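You operate a simulated robot arm through the tools that you are given. There is no shell and no other tool.

The job below is to be done with a simulated robot arm. You get a single attempt, and the scene is never put back.

TASK
Put things in order on the far end of the left bench. At the end: the blue wrapped cups from the far end of the left bench stands where the yellow cup stood; the red menu stand from the far end of the left bench stands where the blue wrapped cups stood; the yellow cup from the far end of the left bench is on the orange coaster; the orange wiping pad from the far end of the left bench stands where the red menu stand stood; whatever was shut is shut again. Leave all else as you found it, and nothing knocked over. Set down upright: cup.

Only the result counts: the job must be done as asked and must still hold three seconds after the hand-in. Knocking over, shifting, dropping, spilling or breaking anything else fails it.

THE ROBOT
A 6-joint arm with a two-finger parallel gripper, fixed in place. Base frame: the origin is on the floor under the middle of its stand, x ahead of it, y to its left, z up; the work surface is at about z = 0.8. Readings come in m, degrees, newtons and seconds.
With the tool pointing down near the work surface it reaches from about 0.26 to 0.68 m from the base axis. Its first joint turns from -66.0 to 66.0 degrees. Payload 2.9 kg.
Tool frame: the origin (TCP) lies between the finger pads and is the grasp point; the fingertips stand 0.03 m ahead of it; z points along the fingers, y is the line along which they close. The gripper opens to 0.11 m. The fingers are 0.02 m wide and 0.01 m thick; the gripper's body (0.048 by 0.112 m) begins 0.055 m behind the TCP.
Orientation is that of the tool frame in the base frame, as a unit quaternion [w, x, y, z]. With the fingers straight down and closing along the base's y, the tool's x points along the base's -x, its y along +y and its z along -z.

THE INTERFACE
- The arm moves only by the tool move_arm. Its argument "deltas" is a list of rows, each a list of 3 entries, a list of its own where there are three numbers: the shift along the tool's x, y, z in units of 50 mm (1.0 is 50 mm), then the turn, a rotation vector about the tool's x, y, z in units of 4 degrees (1.0 is 4 degrees), then the gripper command, from -1 (fully open) to 1 (shut), values between in proportion. In form: [[[x, y, z], [ax, ay, az], grip], ...]. A call has 1 to 20 rows; each row shifts and turns the commanded pose from where the row before left it, along the tool's axes as they then stand. A call with a number of a shift or a turn outside -1 to 1 is refused whole. Rows are played at 5 a second. More than 0.05 m and 8.6 degrees between two rows, or a gripper value outside its range, and nothing of the call is played. A pose out of reach is approached as far as the arm can. The call stops where the force on the tool passes 40 N (or 10 N more than at its start, if that is more) or the arm is blocked; 0.2 s more then pass. Each finger travels about 0.108 m/s and halts on what it meets, pressing with about 21 N; the grip force reading is that of the motor and also rises with nothing between the fingers. The clock runs only during rows and for 0.2 s after the last one: add rows that do not move to give the fingers time. The reply holds the time, the measured pose of the TCP, the force on the tool along the base axes, the opening and the grip force, in the units named above and with some noise, with the torque about the TCP (base axes, N m) and any sound that the robot's microphone picked up.
- Cameras (640 x 400 px; columns grow to the right, rows downward): "scene" is fixed at [0.076, 0.4463, 1.3634]; the picture's right is [-0.69, -0.72, 0.00], its down [-0.54, 0.51, -0.67] and it looks along [0.48, -0.46, -0.74] (base axes); focal length 317 px, centre (320, 200). "wrist" rides on the gripper at [0.072, 0.017, -0.103] in the tool frame; the picture's right is [-0.23, 0.97, 0.00], its down [-0.76, -0.18, -0.62] and it looks along [-0.61, -0.14, 0.78] (tool axes); focal length 222 px, centre (320, 200). There is no depth. A picture from a camera that has moved, and an enlarged one, comes with that camera's place and axes in the base frame and with its lens.
- get_image(camera): a new picture of that camera. No time passes.
- close_up(camera, box): a new picture of the part [left, top, right, bottom] of that camera's present view, enlarged. No time passes.
- close_job(): hands the job in; it is judged then, once.

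Nothing tells you positions but the pictures and the camera data. Unless the task says otherwise, let go and move clear before handing in.

The tools are called after "Emit:" by a JSON object that holds its "api" and its "payload". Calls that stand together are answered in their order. move_arm: Moves the arm, as the interface text tells. Its arguments: {"type":"object","properties":{"deltas":{"type":"array"}},"required":["deltas"]} The other tools are called the same way: get_image (camera) takes a picture; close_up (camera, box) takes an enlarged picture of a part of a camera's view; close_job () hands the job in.

At the start:

```text
t: 0.0
eef_pos: [0.3489, -0.0721, 1.0341]
orientation: [0.0, 0.0, 1.0, 0.001]
wrist_force: [0.0, 0.6, -0.1]
ft_torque: [-0.01, -0.03, -0.01]
opening: 0.1102
finger_force: 0.1
```

scene: 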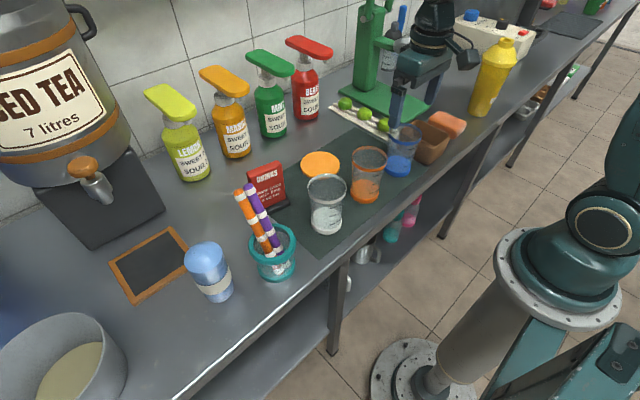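
wrist: 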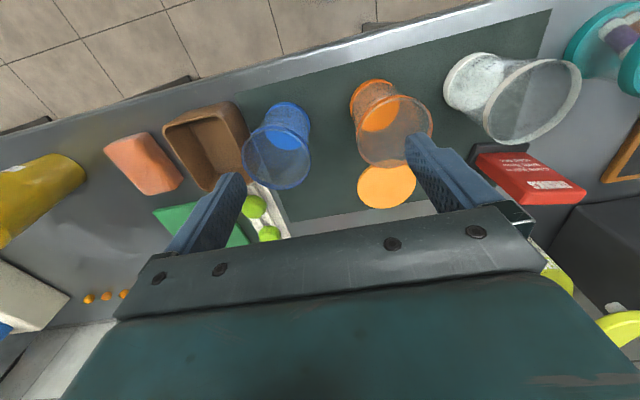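

I see a bench with cups, pumps, a menu stand and a wiping pad, but I can't yet tell which items are the ones named. I'll take close-ups before moving anything.

Emit:
{"api": "close_up", "payload": {"camera": "scene", "box": [120, 140, 440, 340]}}

Emit:
{"api": "close_up", "payload": {"camera": "scene", "box": [320, 0, 640, 200]}}

Emit:
{"api": "close_up", "payload": {"camera": "scene", "box": [0, 200, 320, 400]}}

Emit:
{"api": "close_up", "payload": {"camera": "wrist", "box": [0, 0, 640, 400]}}

```text
2.00 times, centred on (280, 240) of scene
camera zoom: at [0.076, 0.4463, 1.3634], right [-0.69, -0.72, 0.0], down [-0.54, 0.51, -0.67], along [0.48, -0.46, -0.74], focal length 635 px, centre (400, 120)
```

zoom: 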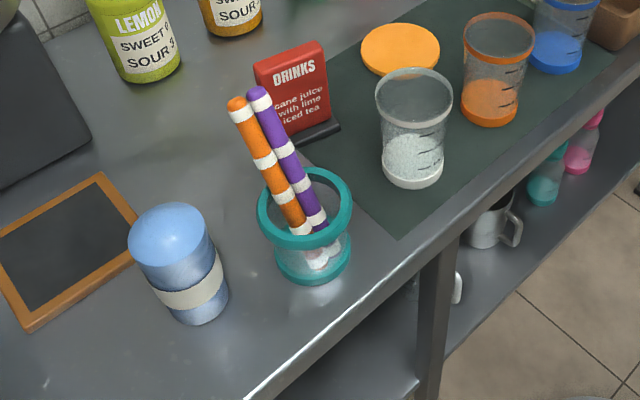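

```text
2.00 times, centred on (480, 100) of scene
camera zoom: at [0.076, 0.4463, 1.3634], right [-0.69, -0.72, 0.0], down [-0.54, 0.51, -0.67], along [0.48, -0.46, -0.74], focal length 635 px, centre (0, 400)
```

zoom: 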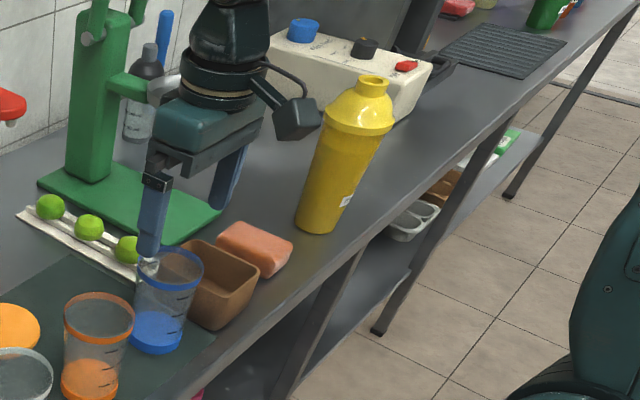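

```text
2.00 times, centred on (160, 300) of scene
camera zoom: at [0.076, 0.4463, 1.3634], right [-0.69, -0.72, 0.0], down [-0.54, 0.51, -0.67], along [0.48, -0.46, -0.74], focal length 635 px, centre (640, 0)
```

zoom: 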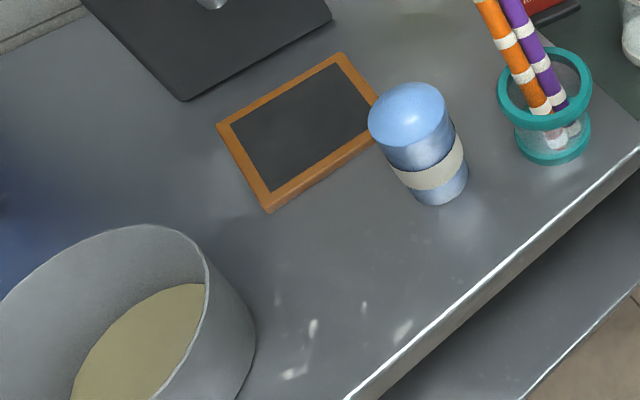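

```text
1.00 times, centred on (320, 200) of wrist (not enlarged: the box is as wide or as high as the picture)
camera zoom: at [0.2767, -0.054, 1.1374], right [0.23, 0.97, 0.0], down [0.76, -0.18, 0.62], along [0.61, -0.14, -0.78], focal length 222 px, centre (320, 200)
```

zoom: 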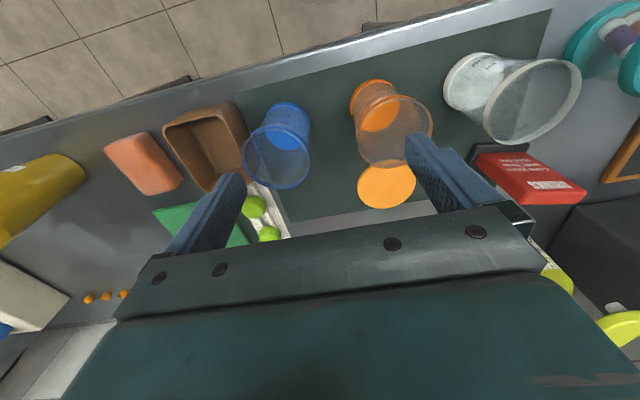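

The row runs along y. My estimates are the yellow shaker cup near (0.376, -0.549), the orange pad near (0.386, -0.37), the coaster near (0.536, 0.008), the red menu stand near (0.50, 0.18) and the blue wrapped cups near (0.40, 0.40). I'll raise the wrist and swing it to the right to look at the yellow cup and the pad.

Emit:
{"api": "move_arm", "payload": {"deltas": [[[0.25, -0.7, -0.25], [0, 0, 0], -1], [[0.25, -0.7, -0.25], [0, 0, 0], -1], [[0.25, -0.7, -0.25], [0, 0, 0], -1], [[0.25, -0.7, -0.25], [0, 0, 0], -1], [[0.25, -0.7, -0.25], [0, 0, 0], -1], [[0.25, -0.7, -0.25], [0, 0, 0], -1], [[0.25, -0.7, -0.25], [0, 0, 0], -1], [[0.25, -0.7, -0.25], [0, 0, 0], -1], [[0, 0, 0], [0, 0, 1], -1], [[0, 0, 0], [0, 0, 1], -1], [[0, 0, 0], [0, 0, 1], -1], [[0, 0, 0], [0, 0, 1], -1], [[0, 0, 0], [0, 0, 1], -1], [[0, 0, 0], [0, 0, 1], -1], [[0, 0, 0], [0, 0, 1], -1], [[0, 0, 0], [0, 0, 1], -1], [[0, 0, 0], [0, 0, 1], -1], [[0, 0, 0], [0, 0, 1], -1], [[0, 0, 0], [0, 0, 1], -1], [[0, 0, 0], [0, 0, 1], -1]]}}

Emit:
{"api": "get_image", "payload": {"camera": "wrist"}}

Emit:
{"api": "get_image", "payload": {"camera": "scene"}}

```text
t: 4.2
eef_pos: [0.2493, -0.3519, 1.1338]
orientation: [0.0, 0.407, 0.913, 0.0]
wrist_force: [-0.7, 0.2, 0.5]
ft_torque: [-0.01, 0.02, -0.02]
opening: 0.1101
finger_force: 0.0
```

```text
taken
camera wrist: at [0.213, -0.2862, 1.237], right [0.88, 0.48, 0.0], down [0.38, -0.69, 0.62], along [0.3, -0.55, -0.78], focal length 222 px, centre (320, 200)
```

wrist: 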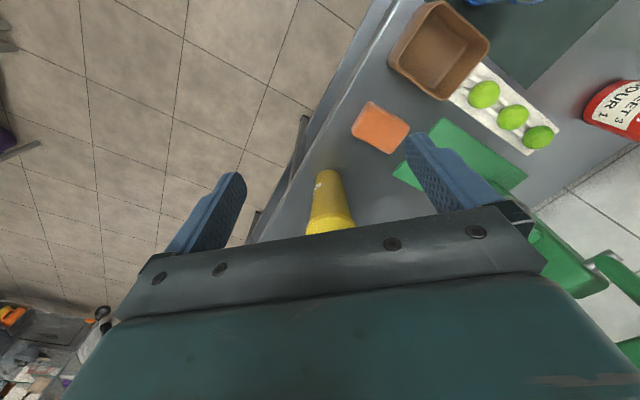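

```text
taken
```

scene: 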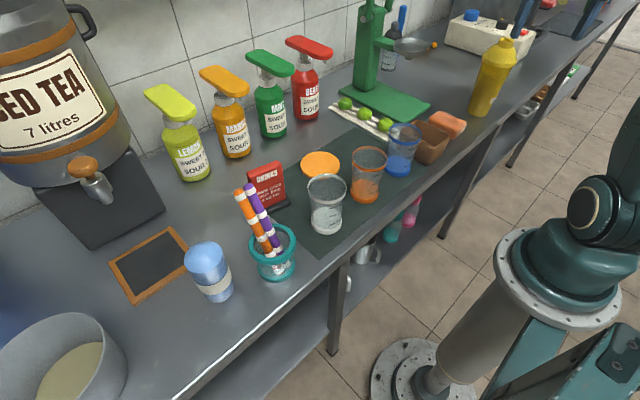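

The row is now unobstructed in the scene view. I'll zoom in on each object to measure it.

Emit:
{"api": "close_up", "payload": {"camera": "scene", "box": [430, 20, 558, 100]}}

Emit:
{"api": "close_up", "payload": {"camera": "scene", "box": [400, 60, 528, 140]}}

Emit:
{"api": "close_up", "payload": {"camera": "scene", "box": [230, 130, 358, 210]}}

Emit:
{"api": "close_up", "payload": {"camera": "scene", "box": [160, 230, 288, 310]}}

Emit:
{"api": "close_up", "payload": {"camera": "wrist", "box": [240, 80, 432, 200]}}

Emit:
{"api": "close_up", "payload": {"camera": "wrist", "box": [240, 140, 400, 240]}}

```text
5.00 times, centred on (494, 60) of scene
camera zoom: at [0.076, 0.4463, 1.3634], right [-0.69, -0.72, 0.0], down [-0.54, 0.51, -0.67], along [0.48, -0.46, -0.74], focal length 1587 px, centre (-550, 900)
```

zoom: 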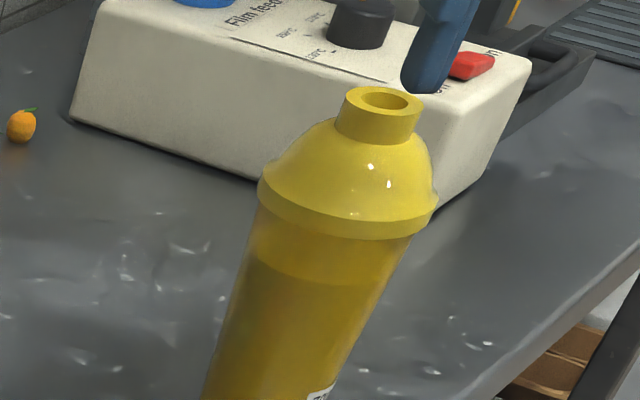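

```text
5.00 times, centred on (464, 100) of scene
camera zoom: at [0.076, 0.4463, 1.3634], right [-0.69, -0.72, 0.0], down [-0.54, 0.51, -0.67], along [0.48, -0.46, -0.74], focal length 1587 px, centre (-400, 700)
```

zoom: 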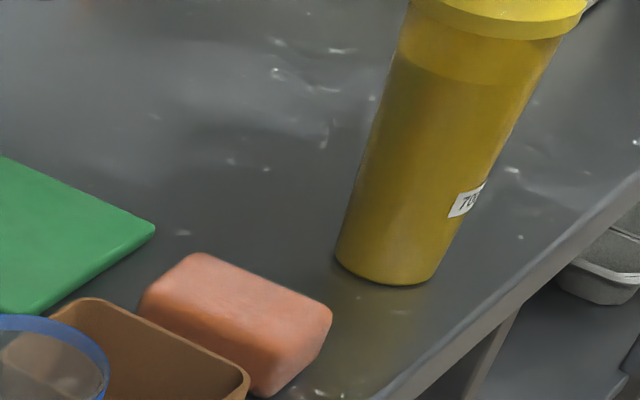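

```text
5.00 times, centred on (294, 170) of scene
camera zoom: at [0.076, 0.4463, 1.3634], right [-0.69, -0.72, 0.0], down [-0.54, 0.51, -0.67], along [0.48, -0.46, -0.74], focal length 1587 px, centre (450, 350)
```

zoom: 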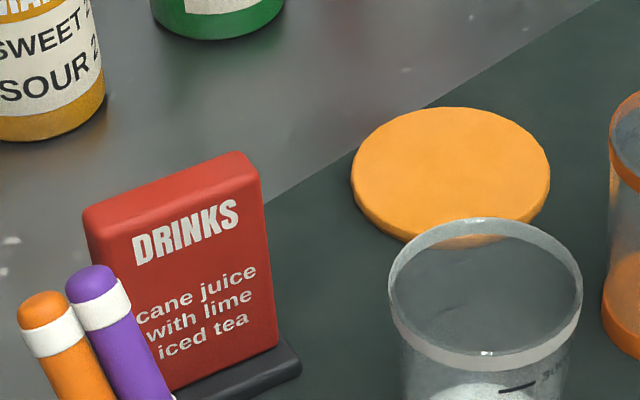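

```text
5.00 times, centred on (224, 270) of scene
camera zoom: at [0.076, 0.4463, 1.3634], right [-0.69, -0.72, 0.0], down [-0.54, 0.51, -0.67], along [0.48, -0.46, -0.74], focal length 1587 px, centre (800, -150)
```

zoom: 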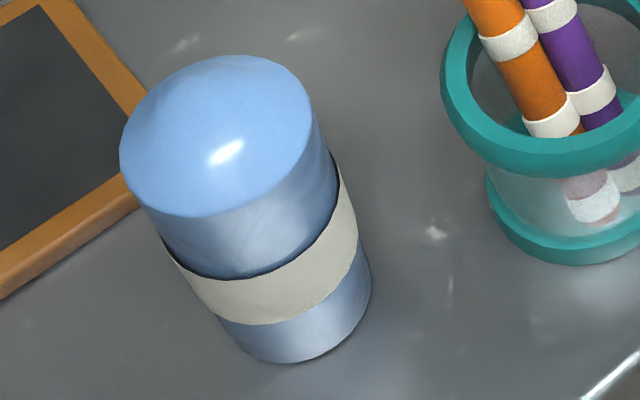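

```text
3.33 times, centred on (336, 140) of wrist
camera zoom: at [0.213, -0.2862, 1.237], right [0.88, 0.48, 0.0], down [0.38, -0.69, 0.62], along [0.3, -0.55, -0.78], focal length 740 px, centre (267, 400)
```

zoom: 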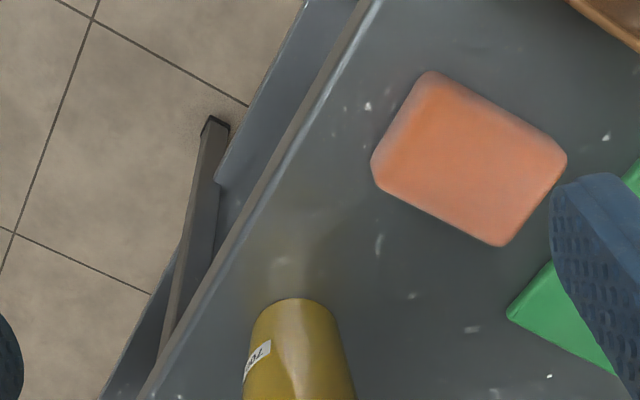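

```text
4.00 times, centred on (320, 190) of wrist
camera zoom: at [0.213, -0.2862, 1.237], right [0.88, 0.48, 0.0], down [0.38, -0.69, 0.62], along [0.3, -0.55, -0.78], focal length 888 px, centre (320, 240)
```

zoom: 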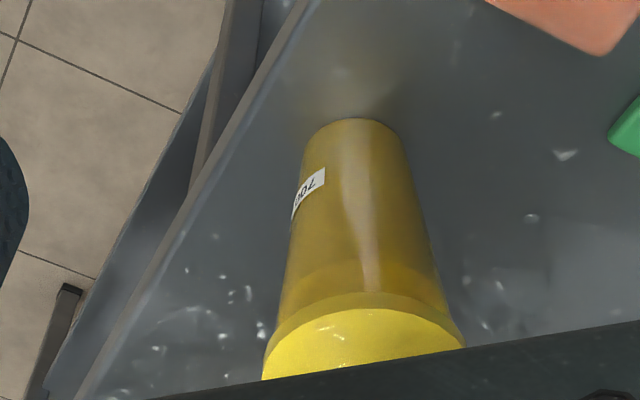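

The yellow "cup" is a capped shaker about 0.22 m tall, with a rim about 0.10 m wide, near (0.370, -0.530). I'll hover above it with the fingers well clear of the top to check that I'm centred and within reach.

Emit:
{"api": "move_arm", "payload": {"deltas": [[[-0.71, -0.098, 0.046], [0, 0, 0], -1], [[-0.71, -0.098, 0.046], [0, 0, 0], -1], [[-0.71, -0.098, 0.046], [0, 0, 0], -1], [[-0.71, -0.098, 0.046], [0, 0, 0], -1], [[-0.71, -0.098, 0.046], [0, 0, 0], -1], [[-0.71, -0.098, 0.046], [0, 0, 0], -1], [[0, 0, 0], [0, 0, 0], -1]]}}

Emit:
{"api": "get_image", "payload": {"camera": "wrist"}}

Emit:
{"api": "get_image", "payload": {"camera": "scene"}}

```text
t: 5.8
eef_pos: [0.3634, -0.5178, 1.1136]
orientation: [-0.001, 0.406, 0.914, 0.001]
wrist_force: [-0.1, 0.4, -0.5]
ft_torque: [0.02, 0.0, 0.02]
opening: 0.11
finger_force: 0.1
out of reach, approached as far as the arm can: row 6
```

```text
taken
camera wrist: at [0.3276, -0.452, 1.2167], right [0.88, 0.48, 0.0], down [0.38, -0.69, 0.62], along [0.3, -0.54, -0.78], focal length 222 px, centre (320, 200)
```

wrist: 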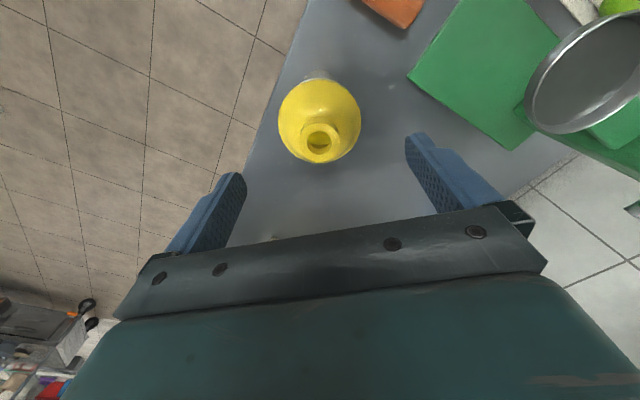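

```text
taken
```

scene: 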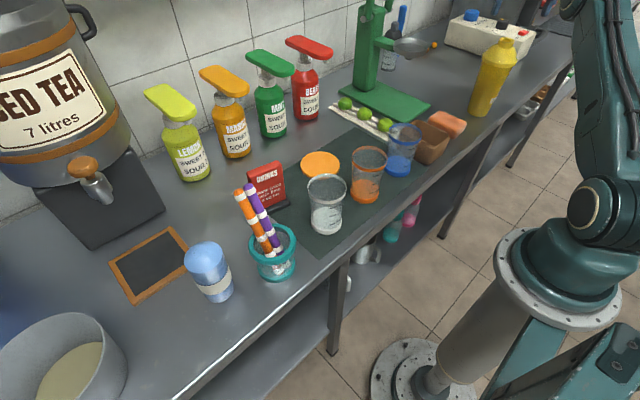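

Reach is slightly limited at this height, but lower down it should be fine. I'll zoom in to refine the cup's centre.

Emit:
{"api": "close_up", "payload": {"camera": "wrist", "box": [240, 60, 400, 160]}}

Emit:
{"api": "close_up", "payload": {"camera": "wrist", "box": [160, 60, 480, 260]}}

```text
4.00 times, centred on (320, 110) of wrist
camera zoom: at [0.3276, -0.452, 1.2167], right [0.88, 0.48, 0.0], down [0.38, -0.69, 0.62], along [0.3, -0.54, -0.78], focal length 888 px, centre (320, 560)
```

zoom: 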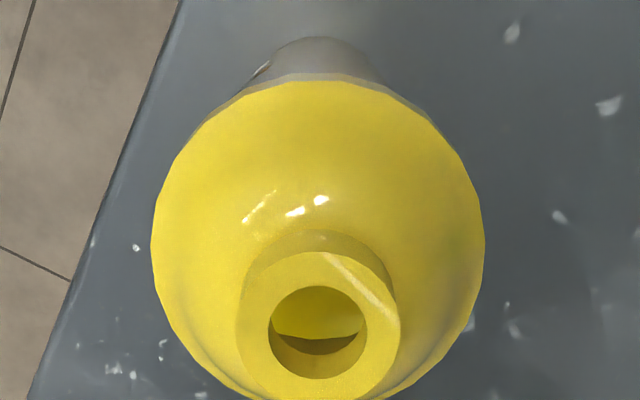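

```text
2.00 times, centred on (320, 160) of wrist
camera zoom: at [0.3276, -0.452, 1.2167], right [0.88, 0.48, 0.0], down [0.38, -0.69, 0.62], along [0.3, -0.54, -0.78], focal length 444 px, centre (320, 280)
```

zoom: 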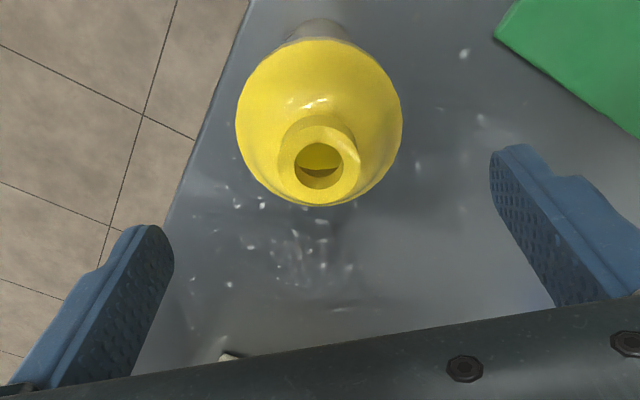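

The cup's axis comes out at about (0.369, -0.529), with a rim about 0.094 m across. I'll drop 5 cm, which is still above the neck, and check the pose before making fine corrections.

Emit:
{"api": "move_arm", "payload": {"deltas": [[[0, 0, 0.4], [0, 0, 0], -1], [[0, 0, 0.4], [0, 0, 0], -1], [[0, 0, 0], [0, 0, 0], -1], [[0, 0, 0], [0, 0, 0], -1]]}}

Emit:
{"api": "close_up", "payload": {"camera": "wrist", "box": [160, 60, 480, 260]}}

```text
t: 6.8
eef_pos: [0.3622, -0.517, 1.075]
orientation: [-0.001, 0.407, 0.914, 0.0]
wrist_force: [-0.4, -0.5, 1.0]
ft_torque: [0.01, 0.01, 0.01]
opening: 0.1097
finger_force: 0.1
```

```text
2.00 times, centred on (320, 160) of wrist
camera zoom: at [0.3273, -0.4514, 1.1775], right [0.88, 0.48, 0.0], down [0.38, -0.69, 0.62], along [0.3, -0.55, -0.78], focal length 444 px, centre (320, 280)
```

zoom: 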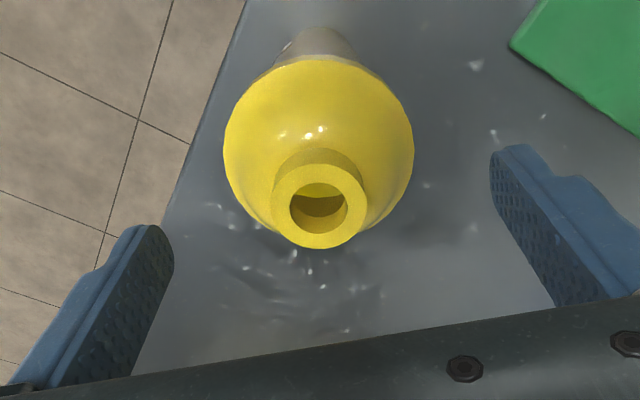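

The pose matches the command and the neck is still at (0.369, -0.529). I'll centre over it and go partway down, with the fingertips just above rim level.

Emit:
{"api": "move_arm", "payload": {"deltas": [[[-0.135, -0.03, 0], [0, 0, 0], -1], [[-0.135, -0.03, 0], [0, 0, 0], -1], [[0, 0, 0.3], [0, 0, 0], -1], [[0, 0, 0.3], [0, 0, 0], -1], [[0, 0, 0.3], [0, 0, 0], -1], [[0, 0, 0.3], [0, 0, 0], -1], [[0, 0, 0], [0, 0, 0], -1], [[0, 0, 0], [0, 0, 0], -1]]}}

Emit:
{"api": "get_image", "payload": {"camera": "wrist"}}

Emit:
{"api": "close_up", "payload": {"camera": "scene", "box": [400, 0, 640, 150]}}

```text
t: 8.6
eef_pos: [0.3702, -0.528, 1.0159]
orientation: [-0.001, 0.407, 0.913, 0.0]
wrist_force: [0.0, 0.0, 0.0]
ft_torque: [0.01, 0.01, 0.0]
opening: 0.11
finger_force: 0.1
```

```text
taken
camera wrist: at [0.3339, -0.4633, 1.1181], right [0.88, 0.48, 0.0], down [0.38, -0.69, 0.62], along [0.3, -0.55, -0.78], focal length 222 px, centre (320, 200)
```

wrist: 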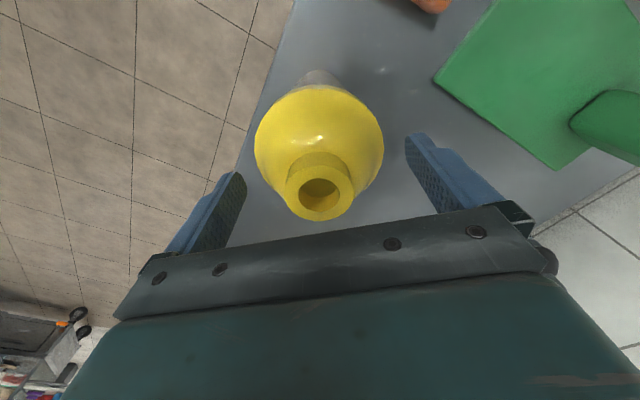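

```text
2.67 times, centred on (520, 75) of scene
camera zoom: at [0.076, 0.4463, 1.3634], right [-0.69, -0.72, 0.0], down [-0.54, 0.51, -0.67], along [0.48, -0.46, -0.74], focal length 846 px, centre (-213, 533)
```

zoom: 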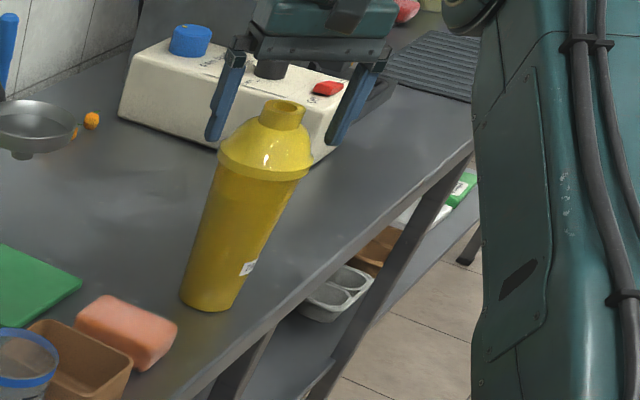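

The neck appears exactly at the TCP, so the gripper is centred. I'll lower the last 4 cm to rim height, then close gently.

Emit:
{"api": "move_arm", "payload": {"deltas": [[[0, 0, 0.27], [0, 0, 0], -1], [[0, 0, 0.27], [0, 0, 0], -1], [[0, 0, 0.27], [0, 0, 0], -1], [[0, 0, 0], [0, 0, 0], -1]]}}

Emit:
{"api": "get_image", "payload": {"camera": "wrist"}}

Emit:
{"api": "close_up", "payload": {"camera": "scene", "box": [400, 0, 640, 150]}}

```text
t: 9.6
eef_pos: [0.3706, -0.5285, 0.975]
orientation: [-0.001, 0.407, 0.914, 0.0]
wrist_force: [0.4, 0.2, -0.5]
ft_torque: [0.01, -0.01, -0.03]
opening: 0.11
finger_force: 0.1
```

```text
taken
camera wrist: at [0.3344, -0.4642, 1.0776], right [0.88, 0.48, 0.0], down [0.38, -0.69, 0.62], along [0.3, -0.55, -0.78], focal length 222 px, centre (320, 200)
```

wrist: 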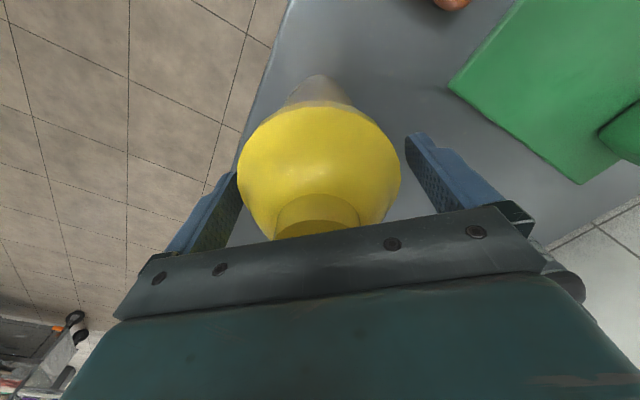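

```text
2.67 times, centred on (520, 75) of scene
camera zoom: at [0.076, 0.4463, 1.3634], right [-0.69, -0.72, 0.0], down [-0.54, 0.51, -0.67], along [0.48, -0.46, -0.74], focal length 846 px, centre (-213, 533)
```

zoom: 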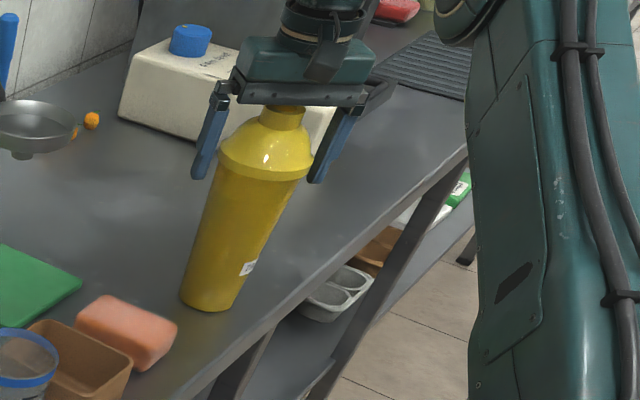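

The fingers straddle the rim with room on both sides. Closing slowly now.

Emit:
{"api": "move_arm", "payload": {"deltas": [[[0, 0, 0], [0, 0, 0], -0.9], [[0, 0, 0], [0, 0, 0], -0.82], [[0, 0, 0], [0, 0, 0], -0.76], [[0, 0, 0], [0, 0, 0], -0.7], [[0, 0, 0], [0, 0, 0], -0.6], [[0, 0, 0], [0, 0, 0], -0.3], [[0, 0, 0], [0, 0, 0], 0.2], [[0, 0, 0], [0, 0, 0], 1], [[0, 0, 0], [0, 0, 0], 1], [[0, 0, 0], [0, 0, 0], 1]]}}

Emit:
{"api": "close_up", "payload": {"camera": "scene", "box": [400, 0, 640, 150]}}

Emit:
{"api": "get_image", "payload": {"camera": "wrist"}}

```text
t: 11.8
eef_pos: [0.371, -0.5286, 0.9749]
orientation: [-0.001, 0.407, 0.913, 0.001]
wrist_force: [0.2, -1.2, -0.1]
ft_torque: [0.0, 0.02, -0.03]
opening: 0.0882
finger_force: 21.2
```

```text
2.67 times, centred on (520, 75) of scene
camera zoom: at [0.0759, 0.4463, 1.3634], right [-0.69, -0.72, 0.0], down [-0.54, 0.51, -0.67], along [0.48, -0.46, -0.74], focal length 846 px, centre (-213, 533)
```

zoom: 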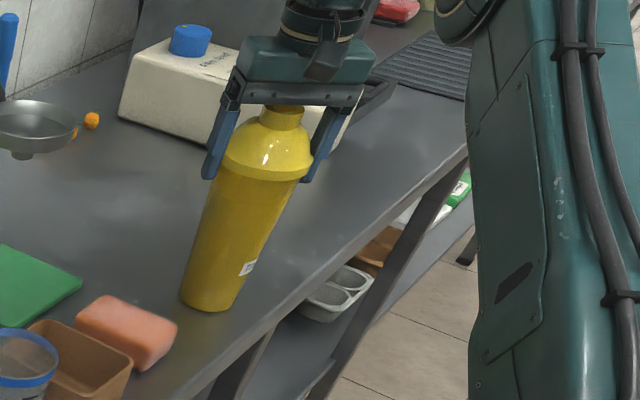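

```text
taken
camera wrist: at [0.3344, -0.4643, 1.0779], right [0.88, 0.48, 0.0], down [0.38, -0.69, 0.62], along [0.3, -0.55, -0.78], focal length 222 px, centre (320, 200)
```

wrist: 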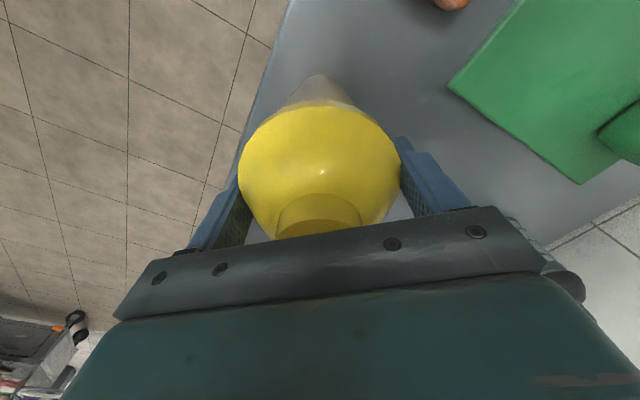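

The grip is firm (opening 0.088 m, 21 N), and the yellow cup's spot is (0.371, -0.5285). I'll lift it a little to test the hold.

Emit:
{"api": "move_arm", "payload": {"deltas": [[[0, 0, -0.1], [0, 0, 0], 1], [[0, 0, -0.15], [0, 0, 0], 1], [[0, 0, -0.15], [0, 0, 0], 1], [[0, 0, -0.2], [0, 0, 0], 1], [[0, 0, 0], [0, 0, 0], 1]]}}

Emit:
{"api": "close_up", "payload": {"camera": "scene", "box": [400, 0, 640, 150]}}

Emit:
{"api": "get_image", "payload": {"camera": "wrist"}}

```text
t: 13.0
eef_pos: [0.3706, -0.5288, 1.0031]
orientation: [-0.001, 0.406, 0.914, 0.0]
wrist_force: [0.0, -0.4, -5.7]
ft_torque: [0.0, -0.02, 0.0]
opening: 0.0883
finger_force: 21.0
```

```text
2.67 times, centred on (520, 75) of scene
camera zoom: at [0.076, 0.4462, 1.3634], right [-0.69, -0.72, 0.0], down [-0.54, 0.51, -0.67], along [0.48, -0.46, -0.74], focal length 846 px, centre (-213, 533)
```

zoom: 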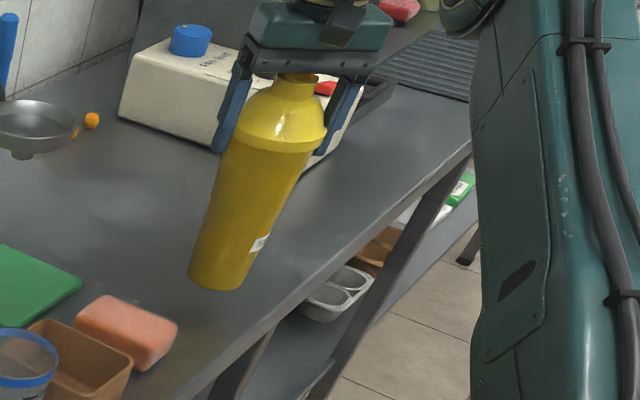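

```text
taken
camera wrist: at [0.3341, -0.4644, 1.1068], right [0.88, 0.48, 0.0], down [0.38, -0.69, 0.62], along [0.3, -0.55, -0.78], focal length 222 px, centre (320, 200)
```

wrist: 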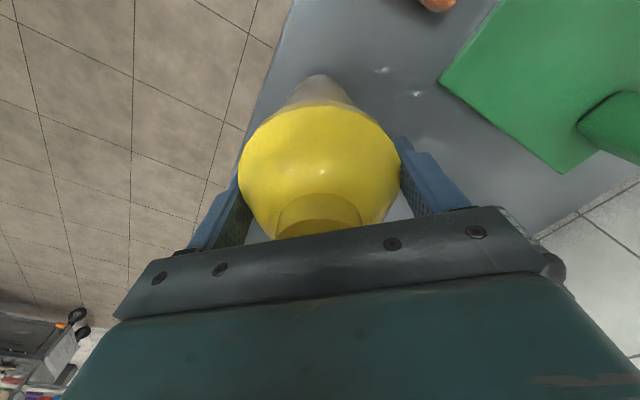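

It holds, weighing about 0.58 kg. A metal pan on the juicer sits near (0.56, -0.38, 0.99), so I'll carry the cup up and inward, staying clear of it.

Emit:
{"api": "move_arm", "payload": {"deltas": [[[0, 0, -0.235], [0, 0, 0], 1], [[0, 0, -0.235], [0, 0, 0], 1], [[0, 0, -0.235], [0, 0, 0], 1], [[0, 0, -0.235], [0, 0, 0], 1], [[0.3, 0.1, -0.2], [0, 0, 0], 1], [[0.461, 0.172, -0.2], [0, 0, 0], 1], [[0.461, 0.172, -0.2], [0, 0, 0], 1], [[0.461, 0.172, -0.2], [0, 0, 0], 1], [[0.461, 0.172, -0.2], [0, 0, 0], 1], [[0.461, 0.172, -0.2], [0, 0, 0], 1], [[0.461, 0.172, -0.2], [0, 0, 0], 1], [[0.461, 0.172, -0.2], [0, 0, 0], 1], [[0.461, 0.172, -0.2], [0, 0, 0], 1], [[0.461, 0.172, -0.2], [0, 0, 0], 1], [[0.161, 0.072, 0], [0, 0, 0], 1], [[0, 0, 0], [0, 0, 0], 1]]}}

Emit:
{"api": "get_image", "payload": {"camera": "scene"}}

Emit:
{"api": "get_image", "payload": {"camera": "wrist"}}

```text
t: 16.4
eef_pos: [0.281, -0.3, 1.1521]
orientation: [0.0, 0.407, 0.914, 0.0]
wrist_force: [-0.7, 0.2, -6.2]
ft_torque: [0.01, 0.01, -0.03]
opening: 0.0882
finger_force: 20.7
```

```text
taken
```

scene: 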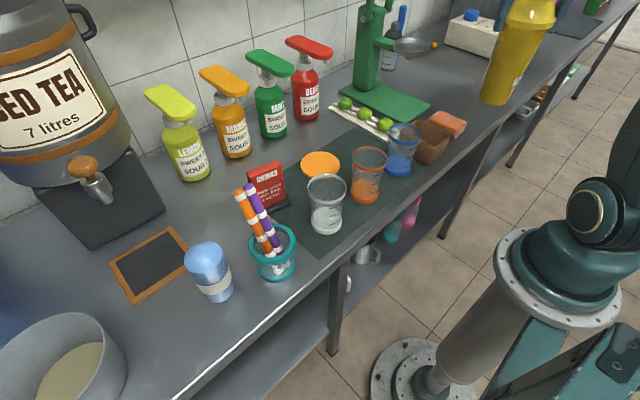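

```text
taken
camera wrist: at [0.2438, -0.2344, 1.2552], right [0.88, 0.48, 0.0], down [0.38, -0.69, 0.62], along [0.3, -0.55, -0.78], focal length 222 px, centre (320, 200)
```

wrist: 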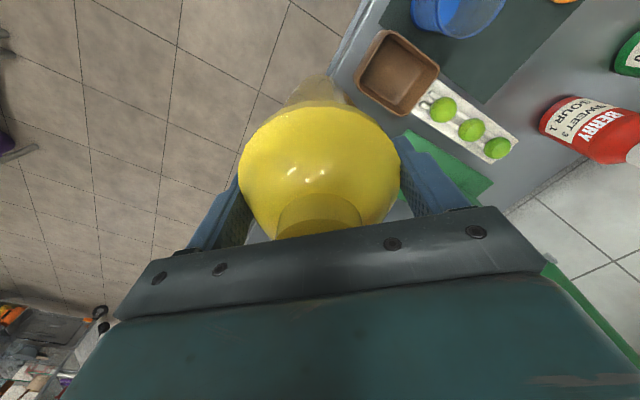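

The cup hangs upright. I'll rotate the wrist back to yaw 0 and move toward the coaster, keeping above the cups.

Emit:
{"api": "move_arm", "payload": {"deltas": [[[0, 0, 0], [0, 0, -1], 1], [[0, 0, 0], [0, 0, -1], 1], [[0, 0, 0], [0, 0, -1], 1], [[0, 0, 0], [0, 0, -1], 1], [[0, 0, 0], [0, 0, -1], 1], [[0, 0, 0], [0, 0, -1], 1], [[0, 0, 0], [0, 0, -1], 1], [[0, 0, 0], [0, 0, -1], 1], [[0, 0, 0], [0, 0, -1], 1], [[0, 0, 0], [0, 0, -1], 1], [[0, 0, 0], [0, 0, -1], 1], [[0, 0, 0], [0, 0, -1], 1], [[0, 0, 0], [0, 0, 0], 1]]}}

Emit:
{"api": "move_arm", "payload": {"deltas": [[[-0.15, 0.25, -0.045], [0, 0, 0], 1], [[-0.2975, 0.5, -0.045], [0, 0, 0], 1], [[-0.2975, 0.5, -0.045], [0, 0, 0], 1], [[-0.2975, 0.5, -0.045], [0, 0, 0], 1], [[-0.2975, 0.5, -0.045], [0, 0, 0], 1], [[-0.2975, 0.5, -0.045], [0, 0, 0], 1], [[-0.2975, 0.5, -0.045], [0, 0, 0], 1], [[-0.2975, 0.5, -0.045], [0, 0, 0], 1], [[-0.15, 0.25, 0], [0, 0, 0], 1], [[0, 0, 0], [0, 0, 0], 1]]}}

Emit:
{"api": "get_image", "payload": {"camera": "scene"}}

Emit:
{"api": "get_image", "payload": {"camera": "wrist"}}

```text
t: 19.2
eef_pos: [0.2796, -0.3008, 1.1515]
orientation: [-0.001, -0.001, 1.0, 0.002]
wrist_force: [-0.7, -0.2, -5.7]
ft_torque: [-0.02, 0.01, 0.01]
opening: 0.0883
finger_force: 20.9
```

```text
t: 21.4
eef_pos: [0.4014, -0.0991, 1.1703]
orientation: [0.0, 0.001, 1.0, 0.001]
wrist_force: [0.3, -0.6, -6.3]
ft_torque: [0.04, -0.02, -0.02]
opening: 0.0882
finger_force: 21.0
```

```text
taken
```

scene: 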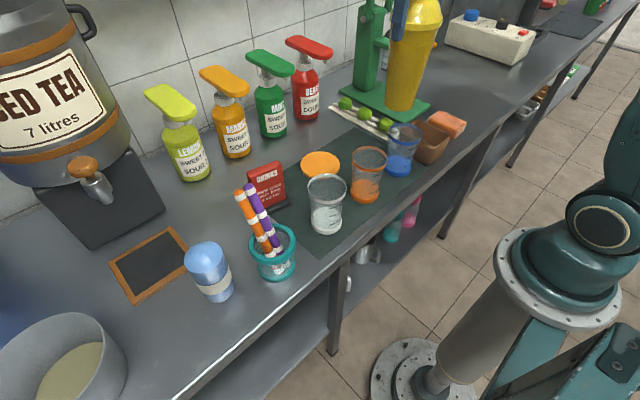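

```text
taken
camera wrist: at [0.3286, -0.0829, 1.2719], right [0.23, 0.97, 0.0], down [0.76, -0.18, 0.62], along [0.61, -0.14, -0.78], focal length 222 px, centre (320, 200)
```

wrist: 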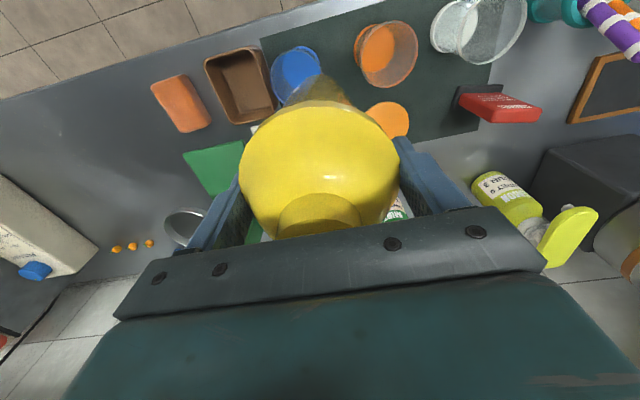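

The coaster's centre works out at (0.532, 0.009) with its top near z = 0.808. I'll move over it and start descending.

Emit:
{"api": "move_arm", "payload": {"deltas": [[[-0.16, 0.13, 0], [0, 0, 0], 1], [[-0.3265, 0.27, 0], [0, 0, 0], 1], [[-0.3265, 0.27, 0], [0, 0, 0], 1], [[-0.3265, 0.27, 0], [0, 0, 0], 1], [[-0.3265, 0.27, 0], [0, 0, 0], 1], [[-0.3265, 0.27, 0], [0, 0, 0], 1], [[-0.3265, 0.27, 0], [0, 0, 0], 1], [[-0.3265, 0.27, 0], [0, 0, 0], 1], [[-0.1665, 0.142, 0], [0, 0, 0], 1], [[0, 0, 0], [0, 0, 0], 1]]}}

Emit:
{"api": "get_image", "payload": {"camera": "scene"}}

Emit:
{"api": "get_image", "payload": {"camera": "wrist"}}

```text
t: 23.6
eef_pos: [0.5298, 0.0081, 1.1689]
orientation: [-0.001, 0.0, 1.0, 0.0]
wrist_force: [-0.9, -0.4, -6.3]
ft_torque: [-0.02, 0.03, 0.02]
opening: 0.0879
finger_force: 21.5
```

```text
taken
```

scene: 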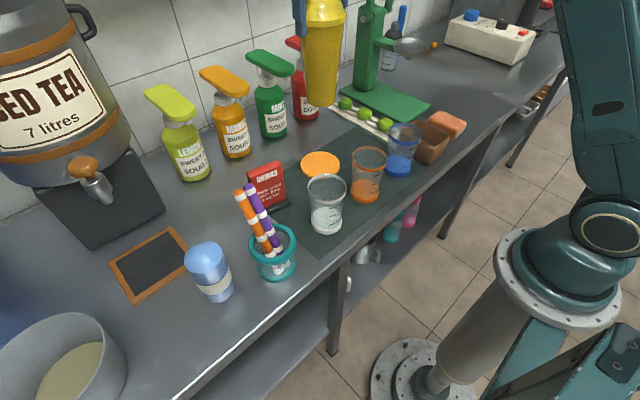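

```text
taken
camera wrist: at [0.4572, 0.0245, 1.2712], right [0.23, 0.97, 0.0], down [0.76, -0.18, 0.62], along [0.61, -0.14, -0.78], focal length 222 px, centre (320, 200)
```

wrist: 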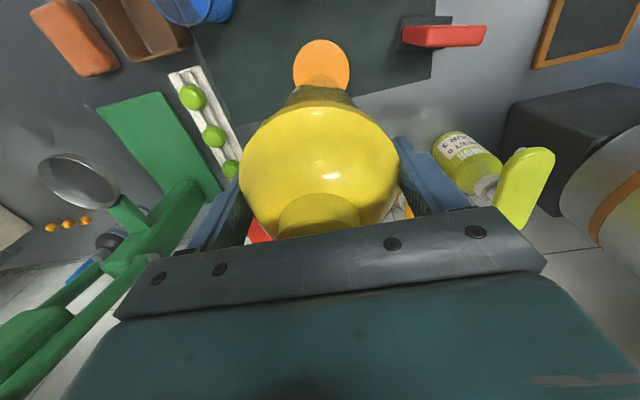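

I'm directly above the coaster. Descending most of the way, then checking.

Emit:
{"api": "move_arm", "payload": {"deltas": [[[-0.02, 0.03, 0.25], [0, 0, 0], 1], [[0, 0, 0.45], [0, 0, 0], 1], [[0, 0, 0.45], [0, 0, 0], 1], [[0, 0, 0.45], [0, 0, 0], 1], [[0, 0, 0.45], [0, 0, 0], 1], [[0, 0, 0.45], [0, 0, 0], 1], [[0, 0, 0.4], [0, 0, 0], 1], [[0, 0, 0.2], [0, 0, 0], 1], [[0, 0, 0], [0, 0, 0], 1]]}}

Emit:
{"api": "close_up", "payload": {"camera": "scene", "box": [200, 50, 440, 200]}}

Emit:
{"api": "get_image", "payload": {"camera": "wrist"}}

```text
t: 25.6
eef_pos: [0.5298, 0.0079, 1.0125]
orientation: [-0.001, 0.001, 1.0, 0.002]
wrist_force: [-0.2, -0.7, -5.5]
ft_torque: [-0.01, -0.02, -0.02]
opening: 0.088
finger_force: 21.3
```

```text
2.67 times, centred on (320, 125) of scene
camera zoom: at [0.0761, 0.4463, 1.3634], right [-0.69, -0.72, 0.0], down [-0.54, 0.51, -0.67], along [0.48, -0.46, -0.74], focal length 846 px, centre (320, 400)
```

zoom: 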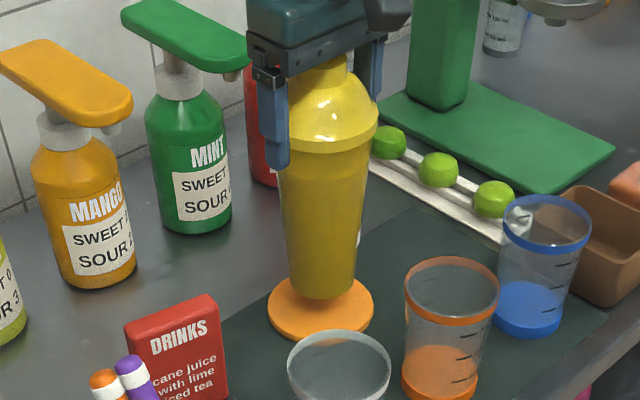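

```text
taken
camera wrist: at [0.4573, 0.0251, 1.1167], right [0.23, 0.97, 0.0], down [0.76, -0.18, 0.62], along [0.61, -0.14, -0.78], focal length 222 px, centre (320, 200)
```

wrist: 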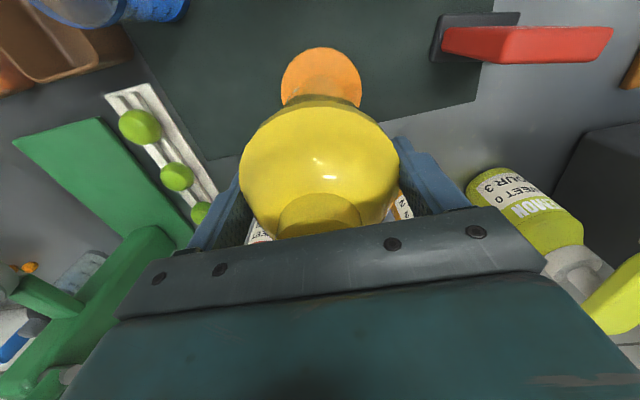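

The base is centred above the coaster. I'll lower it in small steps while watching the force for contact.

Emit:
{"api": "move_arm", "payload": {"deltas": [[[-0.02, 0.045, 0.2], [0, 0, 0], 1], [[0, 0, 0.15], [0, 0, 0], 1], [[0, 0, 0.08], [0, 0, 0], 1], [[0, 0, 0.04], [0, 0, 0], 1], [[0, 0, 0], [0, 0, 0], 1]]}}

Emit:
{"api": "close_up", "payload": {"camera": "scene", "box": [260, 110, 388, 190]}}

```text
t: 26.8
eef_pos: [0.5319, 0.0116, 0.9907]
orientation: [-0.001, 0.0, 1.0, 0.001]
wrist_force: [-0.3, -0.2, -6.6]
ft_torque: [0.03, 0.01, 0.01]
opening: 0.0881
finger_force: 21.1
```

```text
5.00 times, centred on (324, 150) of scene
camera zoom: at [0.0761, 0.4463, 1.3634], right [-0.69, -0.72, 0.0], down [-0.54, 0.51, -0.67], along [0.48, -0.46, -0.74], focal length 1587 px, centre (300, 450)
```

zoom: 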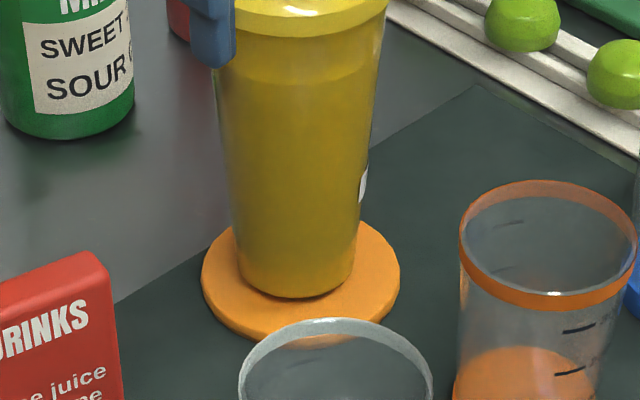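

Well centred, with a gap of a few mm left. Continuing down in 2 mm steps.

Emit:
{"api": "move_arm", "payload": {"deltas": [[[0, 0, 0.04], [0, 0, 0], 1], [[0, 0, 0.04], [0, 0, 0], 1], [[0, 0, 0], [0, 0, 0], 1]]}}

```text
t: 27.6
eef_pos: [0.5318, 0.011, 0.9878]
orientation: [-0.001, 0.001, 1.0, 0.001]
wrist_force: [0.2, 0.5, -6.2]
ft_torque: [0.0, 0.01, 0.01]
opening: 0.088
finger_force: 21.2
```

Emit:
{"api": "move_arm", "payload": {"deltas": [[[0, 0, 0.03], [0, 0, 0], 1], [[0, 0, 0], [0, 0, 0], 1]]}}

Emit:
{"api": "move_arm", "payload": {"deltas": [[[0, 0, 0.03], [0, 0, 0], 1], [[0, 0, 0], [0, 0, 0], 1]]}}

```text
t: 28.2
eef_pos: [0.5317, 0.0132, 0.9867]
orientation: [0.001, 0.0, 1.0, 0.001]
wrist_force: [0.0, -0.2, -5.0]
ft_torque: [0.04, 0.0, 0.01]
opening: 0.088
finger_force: 21.4
```

```text
t: 28.8
eef_pos: [0.5306, 0.0125, 0.9849]
orientation: [0.001, 0.0, 1.0, 0.0]
wrist_force: [-0.4, -0.5, 9.0]
ft_torque: [0.02, 0.1, -0.02]
opening: 0.0879
finger_force: 21.0
```

Contact: the cup is seated on the coaster. I'll ease off by a hair and open slowly.

Emit:
{"api": "move_arm", "payload": {"deltas": [[[0, 0, -0.012], [0, 0, 0], 1], [[0, 0, 0], [0, 0, 0], 1]]}}

Emit:
{"api": "move_arm", "payload": {"deltas": [[[0, 0, 0], [0, 0, 0], -0.5], [[0, 0, 0], [0, 0, 0], -0.65], [[0, 0, 0], [0, 0, 0], -0.75], [[0, 0, 0], [0, 0, 0], -0.85], [[0, 0, 0], [0, 0, 0], -1], [[0, 0, 0], [0, 0, 0], -1], [[0, 0, 0], [0, 0, 0], -1]]}}

Emit:
{"api": "close_up", "payload": {"camera": "scene", "box": [200, 50, 440, 200]}}

Emit:
{"api": "get_image", "payload": {"camera": "wrist"}}

```text
t: 29.4
eef_pos: [0.5316, 0.0127, 0.9858]
orientation: [0.001, -0.001, 1.0, 0.001]
wrist_force: [0.5, 0.0, 10.6]
ft_torque: [0.02, 0.01, 0.0]
opening: 0.088
finger_force: 20.6
```

```text
t: 31.0
eef_pos: [0.5305, 0.012, 0.9854]
orientation: [0.0, 0.0, 1.0, 0.001]
wrist_force: [-0.2, 0.0, 1.1]
ft_torque: [0.01, 0.02, 0.01]
opening: 0.1101
finger_force: 0.0
```

```text
2.67 times, centred on (320, 125) of scene
camera zoom: at [0.076, 0.4463, 1.3634], right [-0.69, -0.72, 0.0], down [-0.54, 0.51, -0.67], along [0.48, -0.46, -0.74], focal length 846 px, centre (320, 400)
```

zoom: 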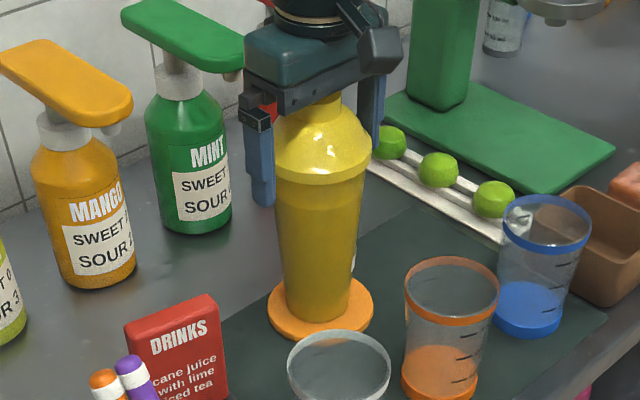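

```text
taken
camera wrist: at [0.4587, 0.0288, 1.0878], right [0.23, 0.97, 0.0], down [0.76, -0.18, 0.62], along [0.61, -0.14, -0.78], focal length 222 px, centre (320, 200)
```

wrist: 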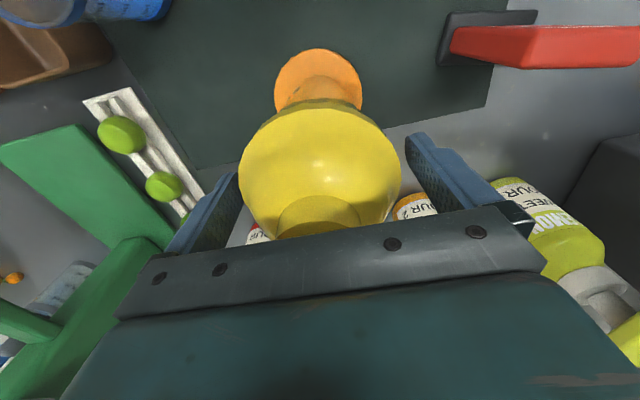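

The yellow cup stands upright on the coaster. I'll rise clear and move toward the blue wrapped cups for a closer look.

Emit:
{"api": "move_arm", "payload": {"deltas": [[[0, 0, -0.2], [0, 0, 0], -1], [[0, 0, -0.4], [0, 0, 0], -1], [[0, 0, -0.45], [0, 0, 0], -1], [[0, 0, -0.45], [0, 0, 0], -1], [[0, 0, -0.45], [0, 0, 0], -1], [[0, 0, -0.45], [0, 0, 0], -1], [[0, 0, -0.45], [0, 0, 0], -1], [[0, 0, -0.45], [0, 0, 0], -1], [[0.46, 0.416, 0], [0, 0, 0], -1], [[0.46, 0.416, 0], [0, 0, 0], -1], [[0.46, 0.416, 0], [0, 0, 0], -1], [[0.46, 0.416, 0], [0, 0, 0], -1], [[0.46, 0.416, 0], [0, 0, 0], -1], [[0.46, 0.416, 0], [0, 0, 0], -1], [[0.46, 0.416, 0], [0, 0, 0], -1], [[0.46, 0.416, 0], [0, 0, 0], -1], [[0.46, 0.416, 0], [0, 0, 0], -1], [[0.46, 0.416, 0], [0, 0, 0], -1]]}}

Emit:
{"api": "get_image", "payload": {"camera": "wrist"}}

Emit:
{"api": "get_image", "payload": {"camera": "scene"}}

```text
t: 34.8
eef_pos: [0.3, 0.2192, 1.149]
orientation: [-0.001, 0.0, 1.0, 0.001]
wrist_force: [0.2, -0.4, 0.3]
ft_torque: [-0.02, -0.04, 0.0]
opening: 0.1099
finger_force: 0.0
```

```text
taken
camera wrist: at [0.2276, 0.2365, 1.2523], right [0.23, 0.97, 0.0], down [0.76, -0.18, 0.62], along [0.61, -0.14, -0.78], focal length 222 px, centre (320, 200)
```

wrist: 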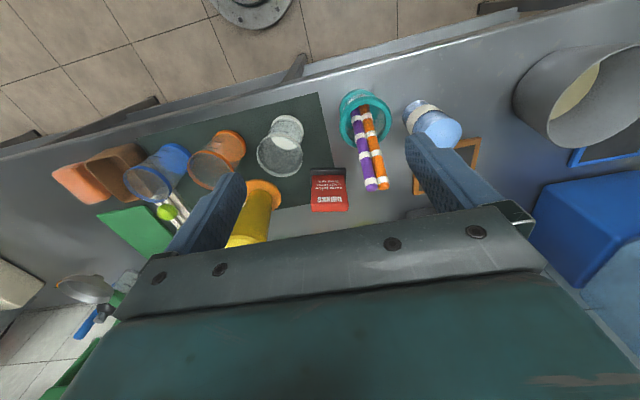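

```text
taken
```

scene: 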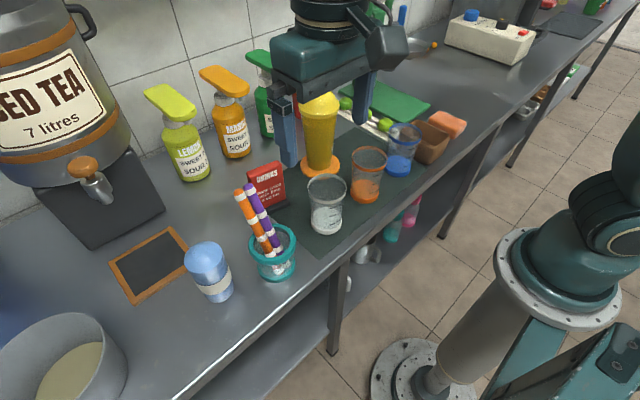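

Straw tips reach about z = 0.97 near (0.45, 0.28), so I'll keep above them. I'll hover over the blue cups and rotate so the fingers close away from the straws.

Emit:
{"api": "move_arm", "payload": {"deltas": [[[-0.225, 0.415, 0.0725], [0, 0, 0], -1], [[-0.225, 0.415, 0.0725], [0, 0, 0], -1], [[-0.225, 0.415, 0.0725], [0, 0, 0], -1], [[-0.225, 0.415, 0.0725], [0, 0, 0], -1], [[-0.225, 0.415, 0.0725], [0, 0, 0], -1], [[-0.225, 0.415, 0.0725], [0, 0, 0], -1], [[-0.225, 0.415, 0.0725], [0, 0, 0], -1], [[-0.225, 0.415, 0.0725], [0, 0, 0], -1], [[0, 0, 0], [0, 0, 0], -1]]}}

Emit:
{"api": "move_arm", "payload": {"deltas": [[[0, 0, 0], [0, 0, -1], -1], [[0, 0, 0], [0, 0, -1], -1], [[0, 0, 0], [0, 0, -1], -1], [[0, 0, 0], [0, 0, -1], -1], [[0, 0, 0], [0, 0, -1], -1], [[0, 0, 0], [0, 0, -1], -1], [[0, 0, 0], [0, 0, -1], -1], [[0, 0, 0], [0, 0, -1], -1], [[0, 0, 0], [0, 0, -1], -1], [[0, 0, 0], [0, 0, -1], -1], [[0, 0, 0], [0, 0, -1], -1], [[0, 0, 0], [0, 0, -1], -1], [[0, 0, 0], [0, 0, -1], -1], [[0, 0, 0], [0, 0, -1], -1], [[0, 0, 0], [0, 0, 0], -1]]}}

Emit:
{"api": "get_image", "payload": {"camera": "wrist"}}

Emit:
{"api": "get_image", "payload": {"camera": "scene"}}

```text
t: 36.8
eef_pos: [0.3912, 0.384, 1.1216]
orientation: [0.0, -0.001, 1.0, 0.001]
wrist_force: [0.3, 0.6, -0.6]
ft_torque: [0.02, 0.01, -0.02]
opening: 0.1098
finger_force: 0.0
```

```text
t: 40.0
eef_pos: [0.39, 0.3859, 1.1223]
orientation: [0.0, -0.469, 0.883, 0.001]
wrist_force: [-0.2, 0.2, -0.3]
ft_torque: [-0.02, -0.02, 0.02]
opening: 0.1101
finger_force: 0.1
```

```text
taken
camera wrist: at [0.3363, 0.3356, 1.225], right [-0.68, 0.73, 0.0], down [0.57, 0.53, 0.62], along [0.46, 0.42, -0.78], focal length 222 px, centre (320, 200)
```

wrist: 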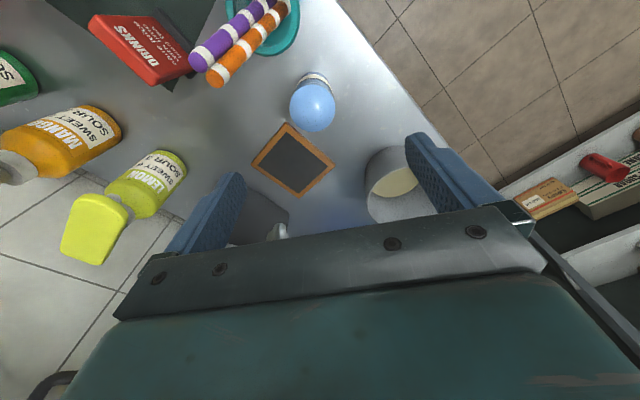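

```text
taken
```

scene: 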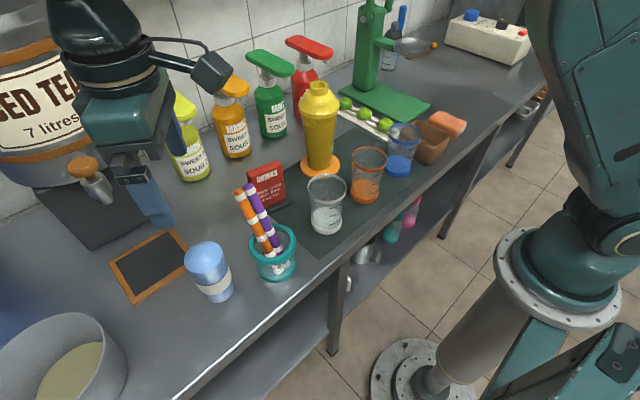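

Emit:
{"api": "close_up", "payload": {"camera": "wrist", "box": [240, 40, 400, 140]}}

Emit:
{"api": "close_up", "payload": {"camera": "scene", "box": [160, 230, 288, 310]}}

```text
4.00 times, centred on (320, 90) of wrist
camera zoom: at [0.3363, 0.3356, 1.225], right [-0.68, 0.73, 0.0], down [0.57, 0.53, 0.62], along [0.46, 0.42, -0.78], focal length 888 px, centre (320, 640)
```

zoom: 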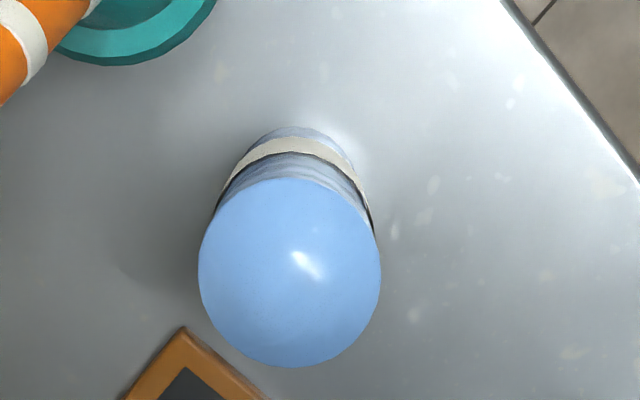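

```text
5.00 times, centred on (224, 270) of scene
camera zoom: at [0.076, 0.4463, 1.3634], right [-0.69, -0.72, 0.0], down [-0.54, 0.51, -0.67], along [0.48, -0.46, -0.74], focal length 1587 px, centre (800, -150)
```

zoom: 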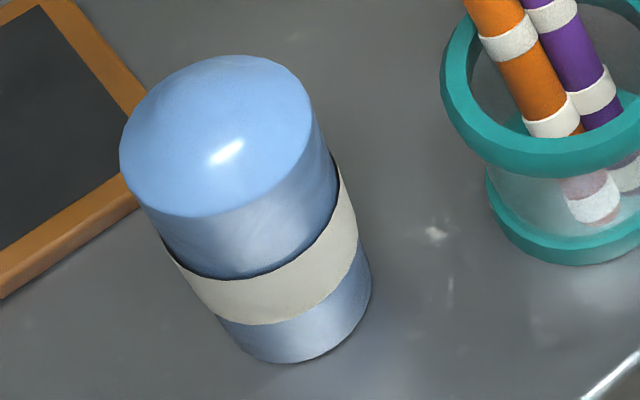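

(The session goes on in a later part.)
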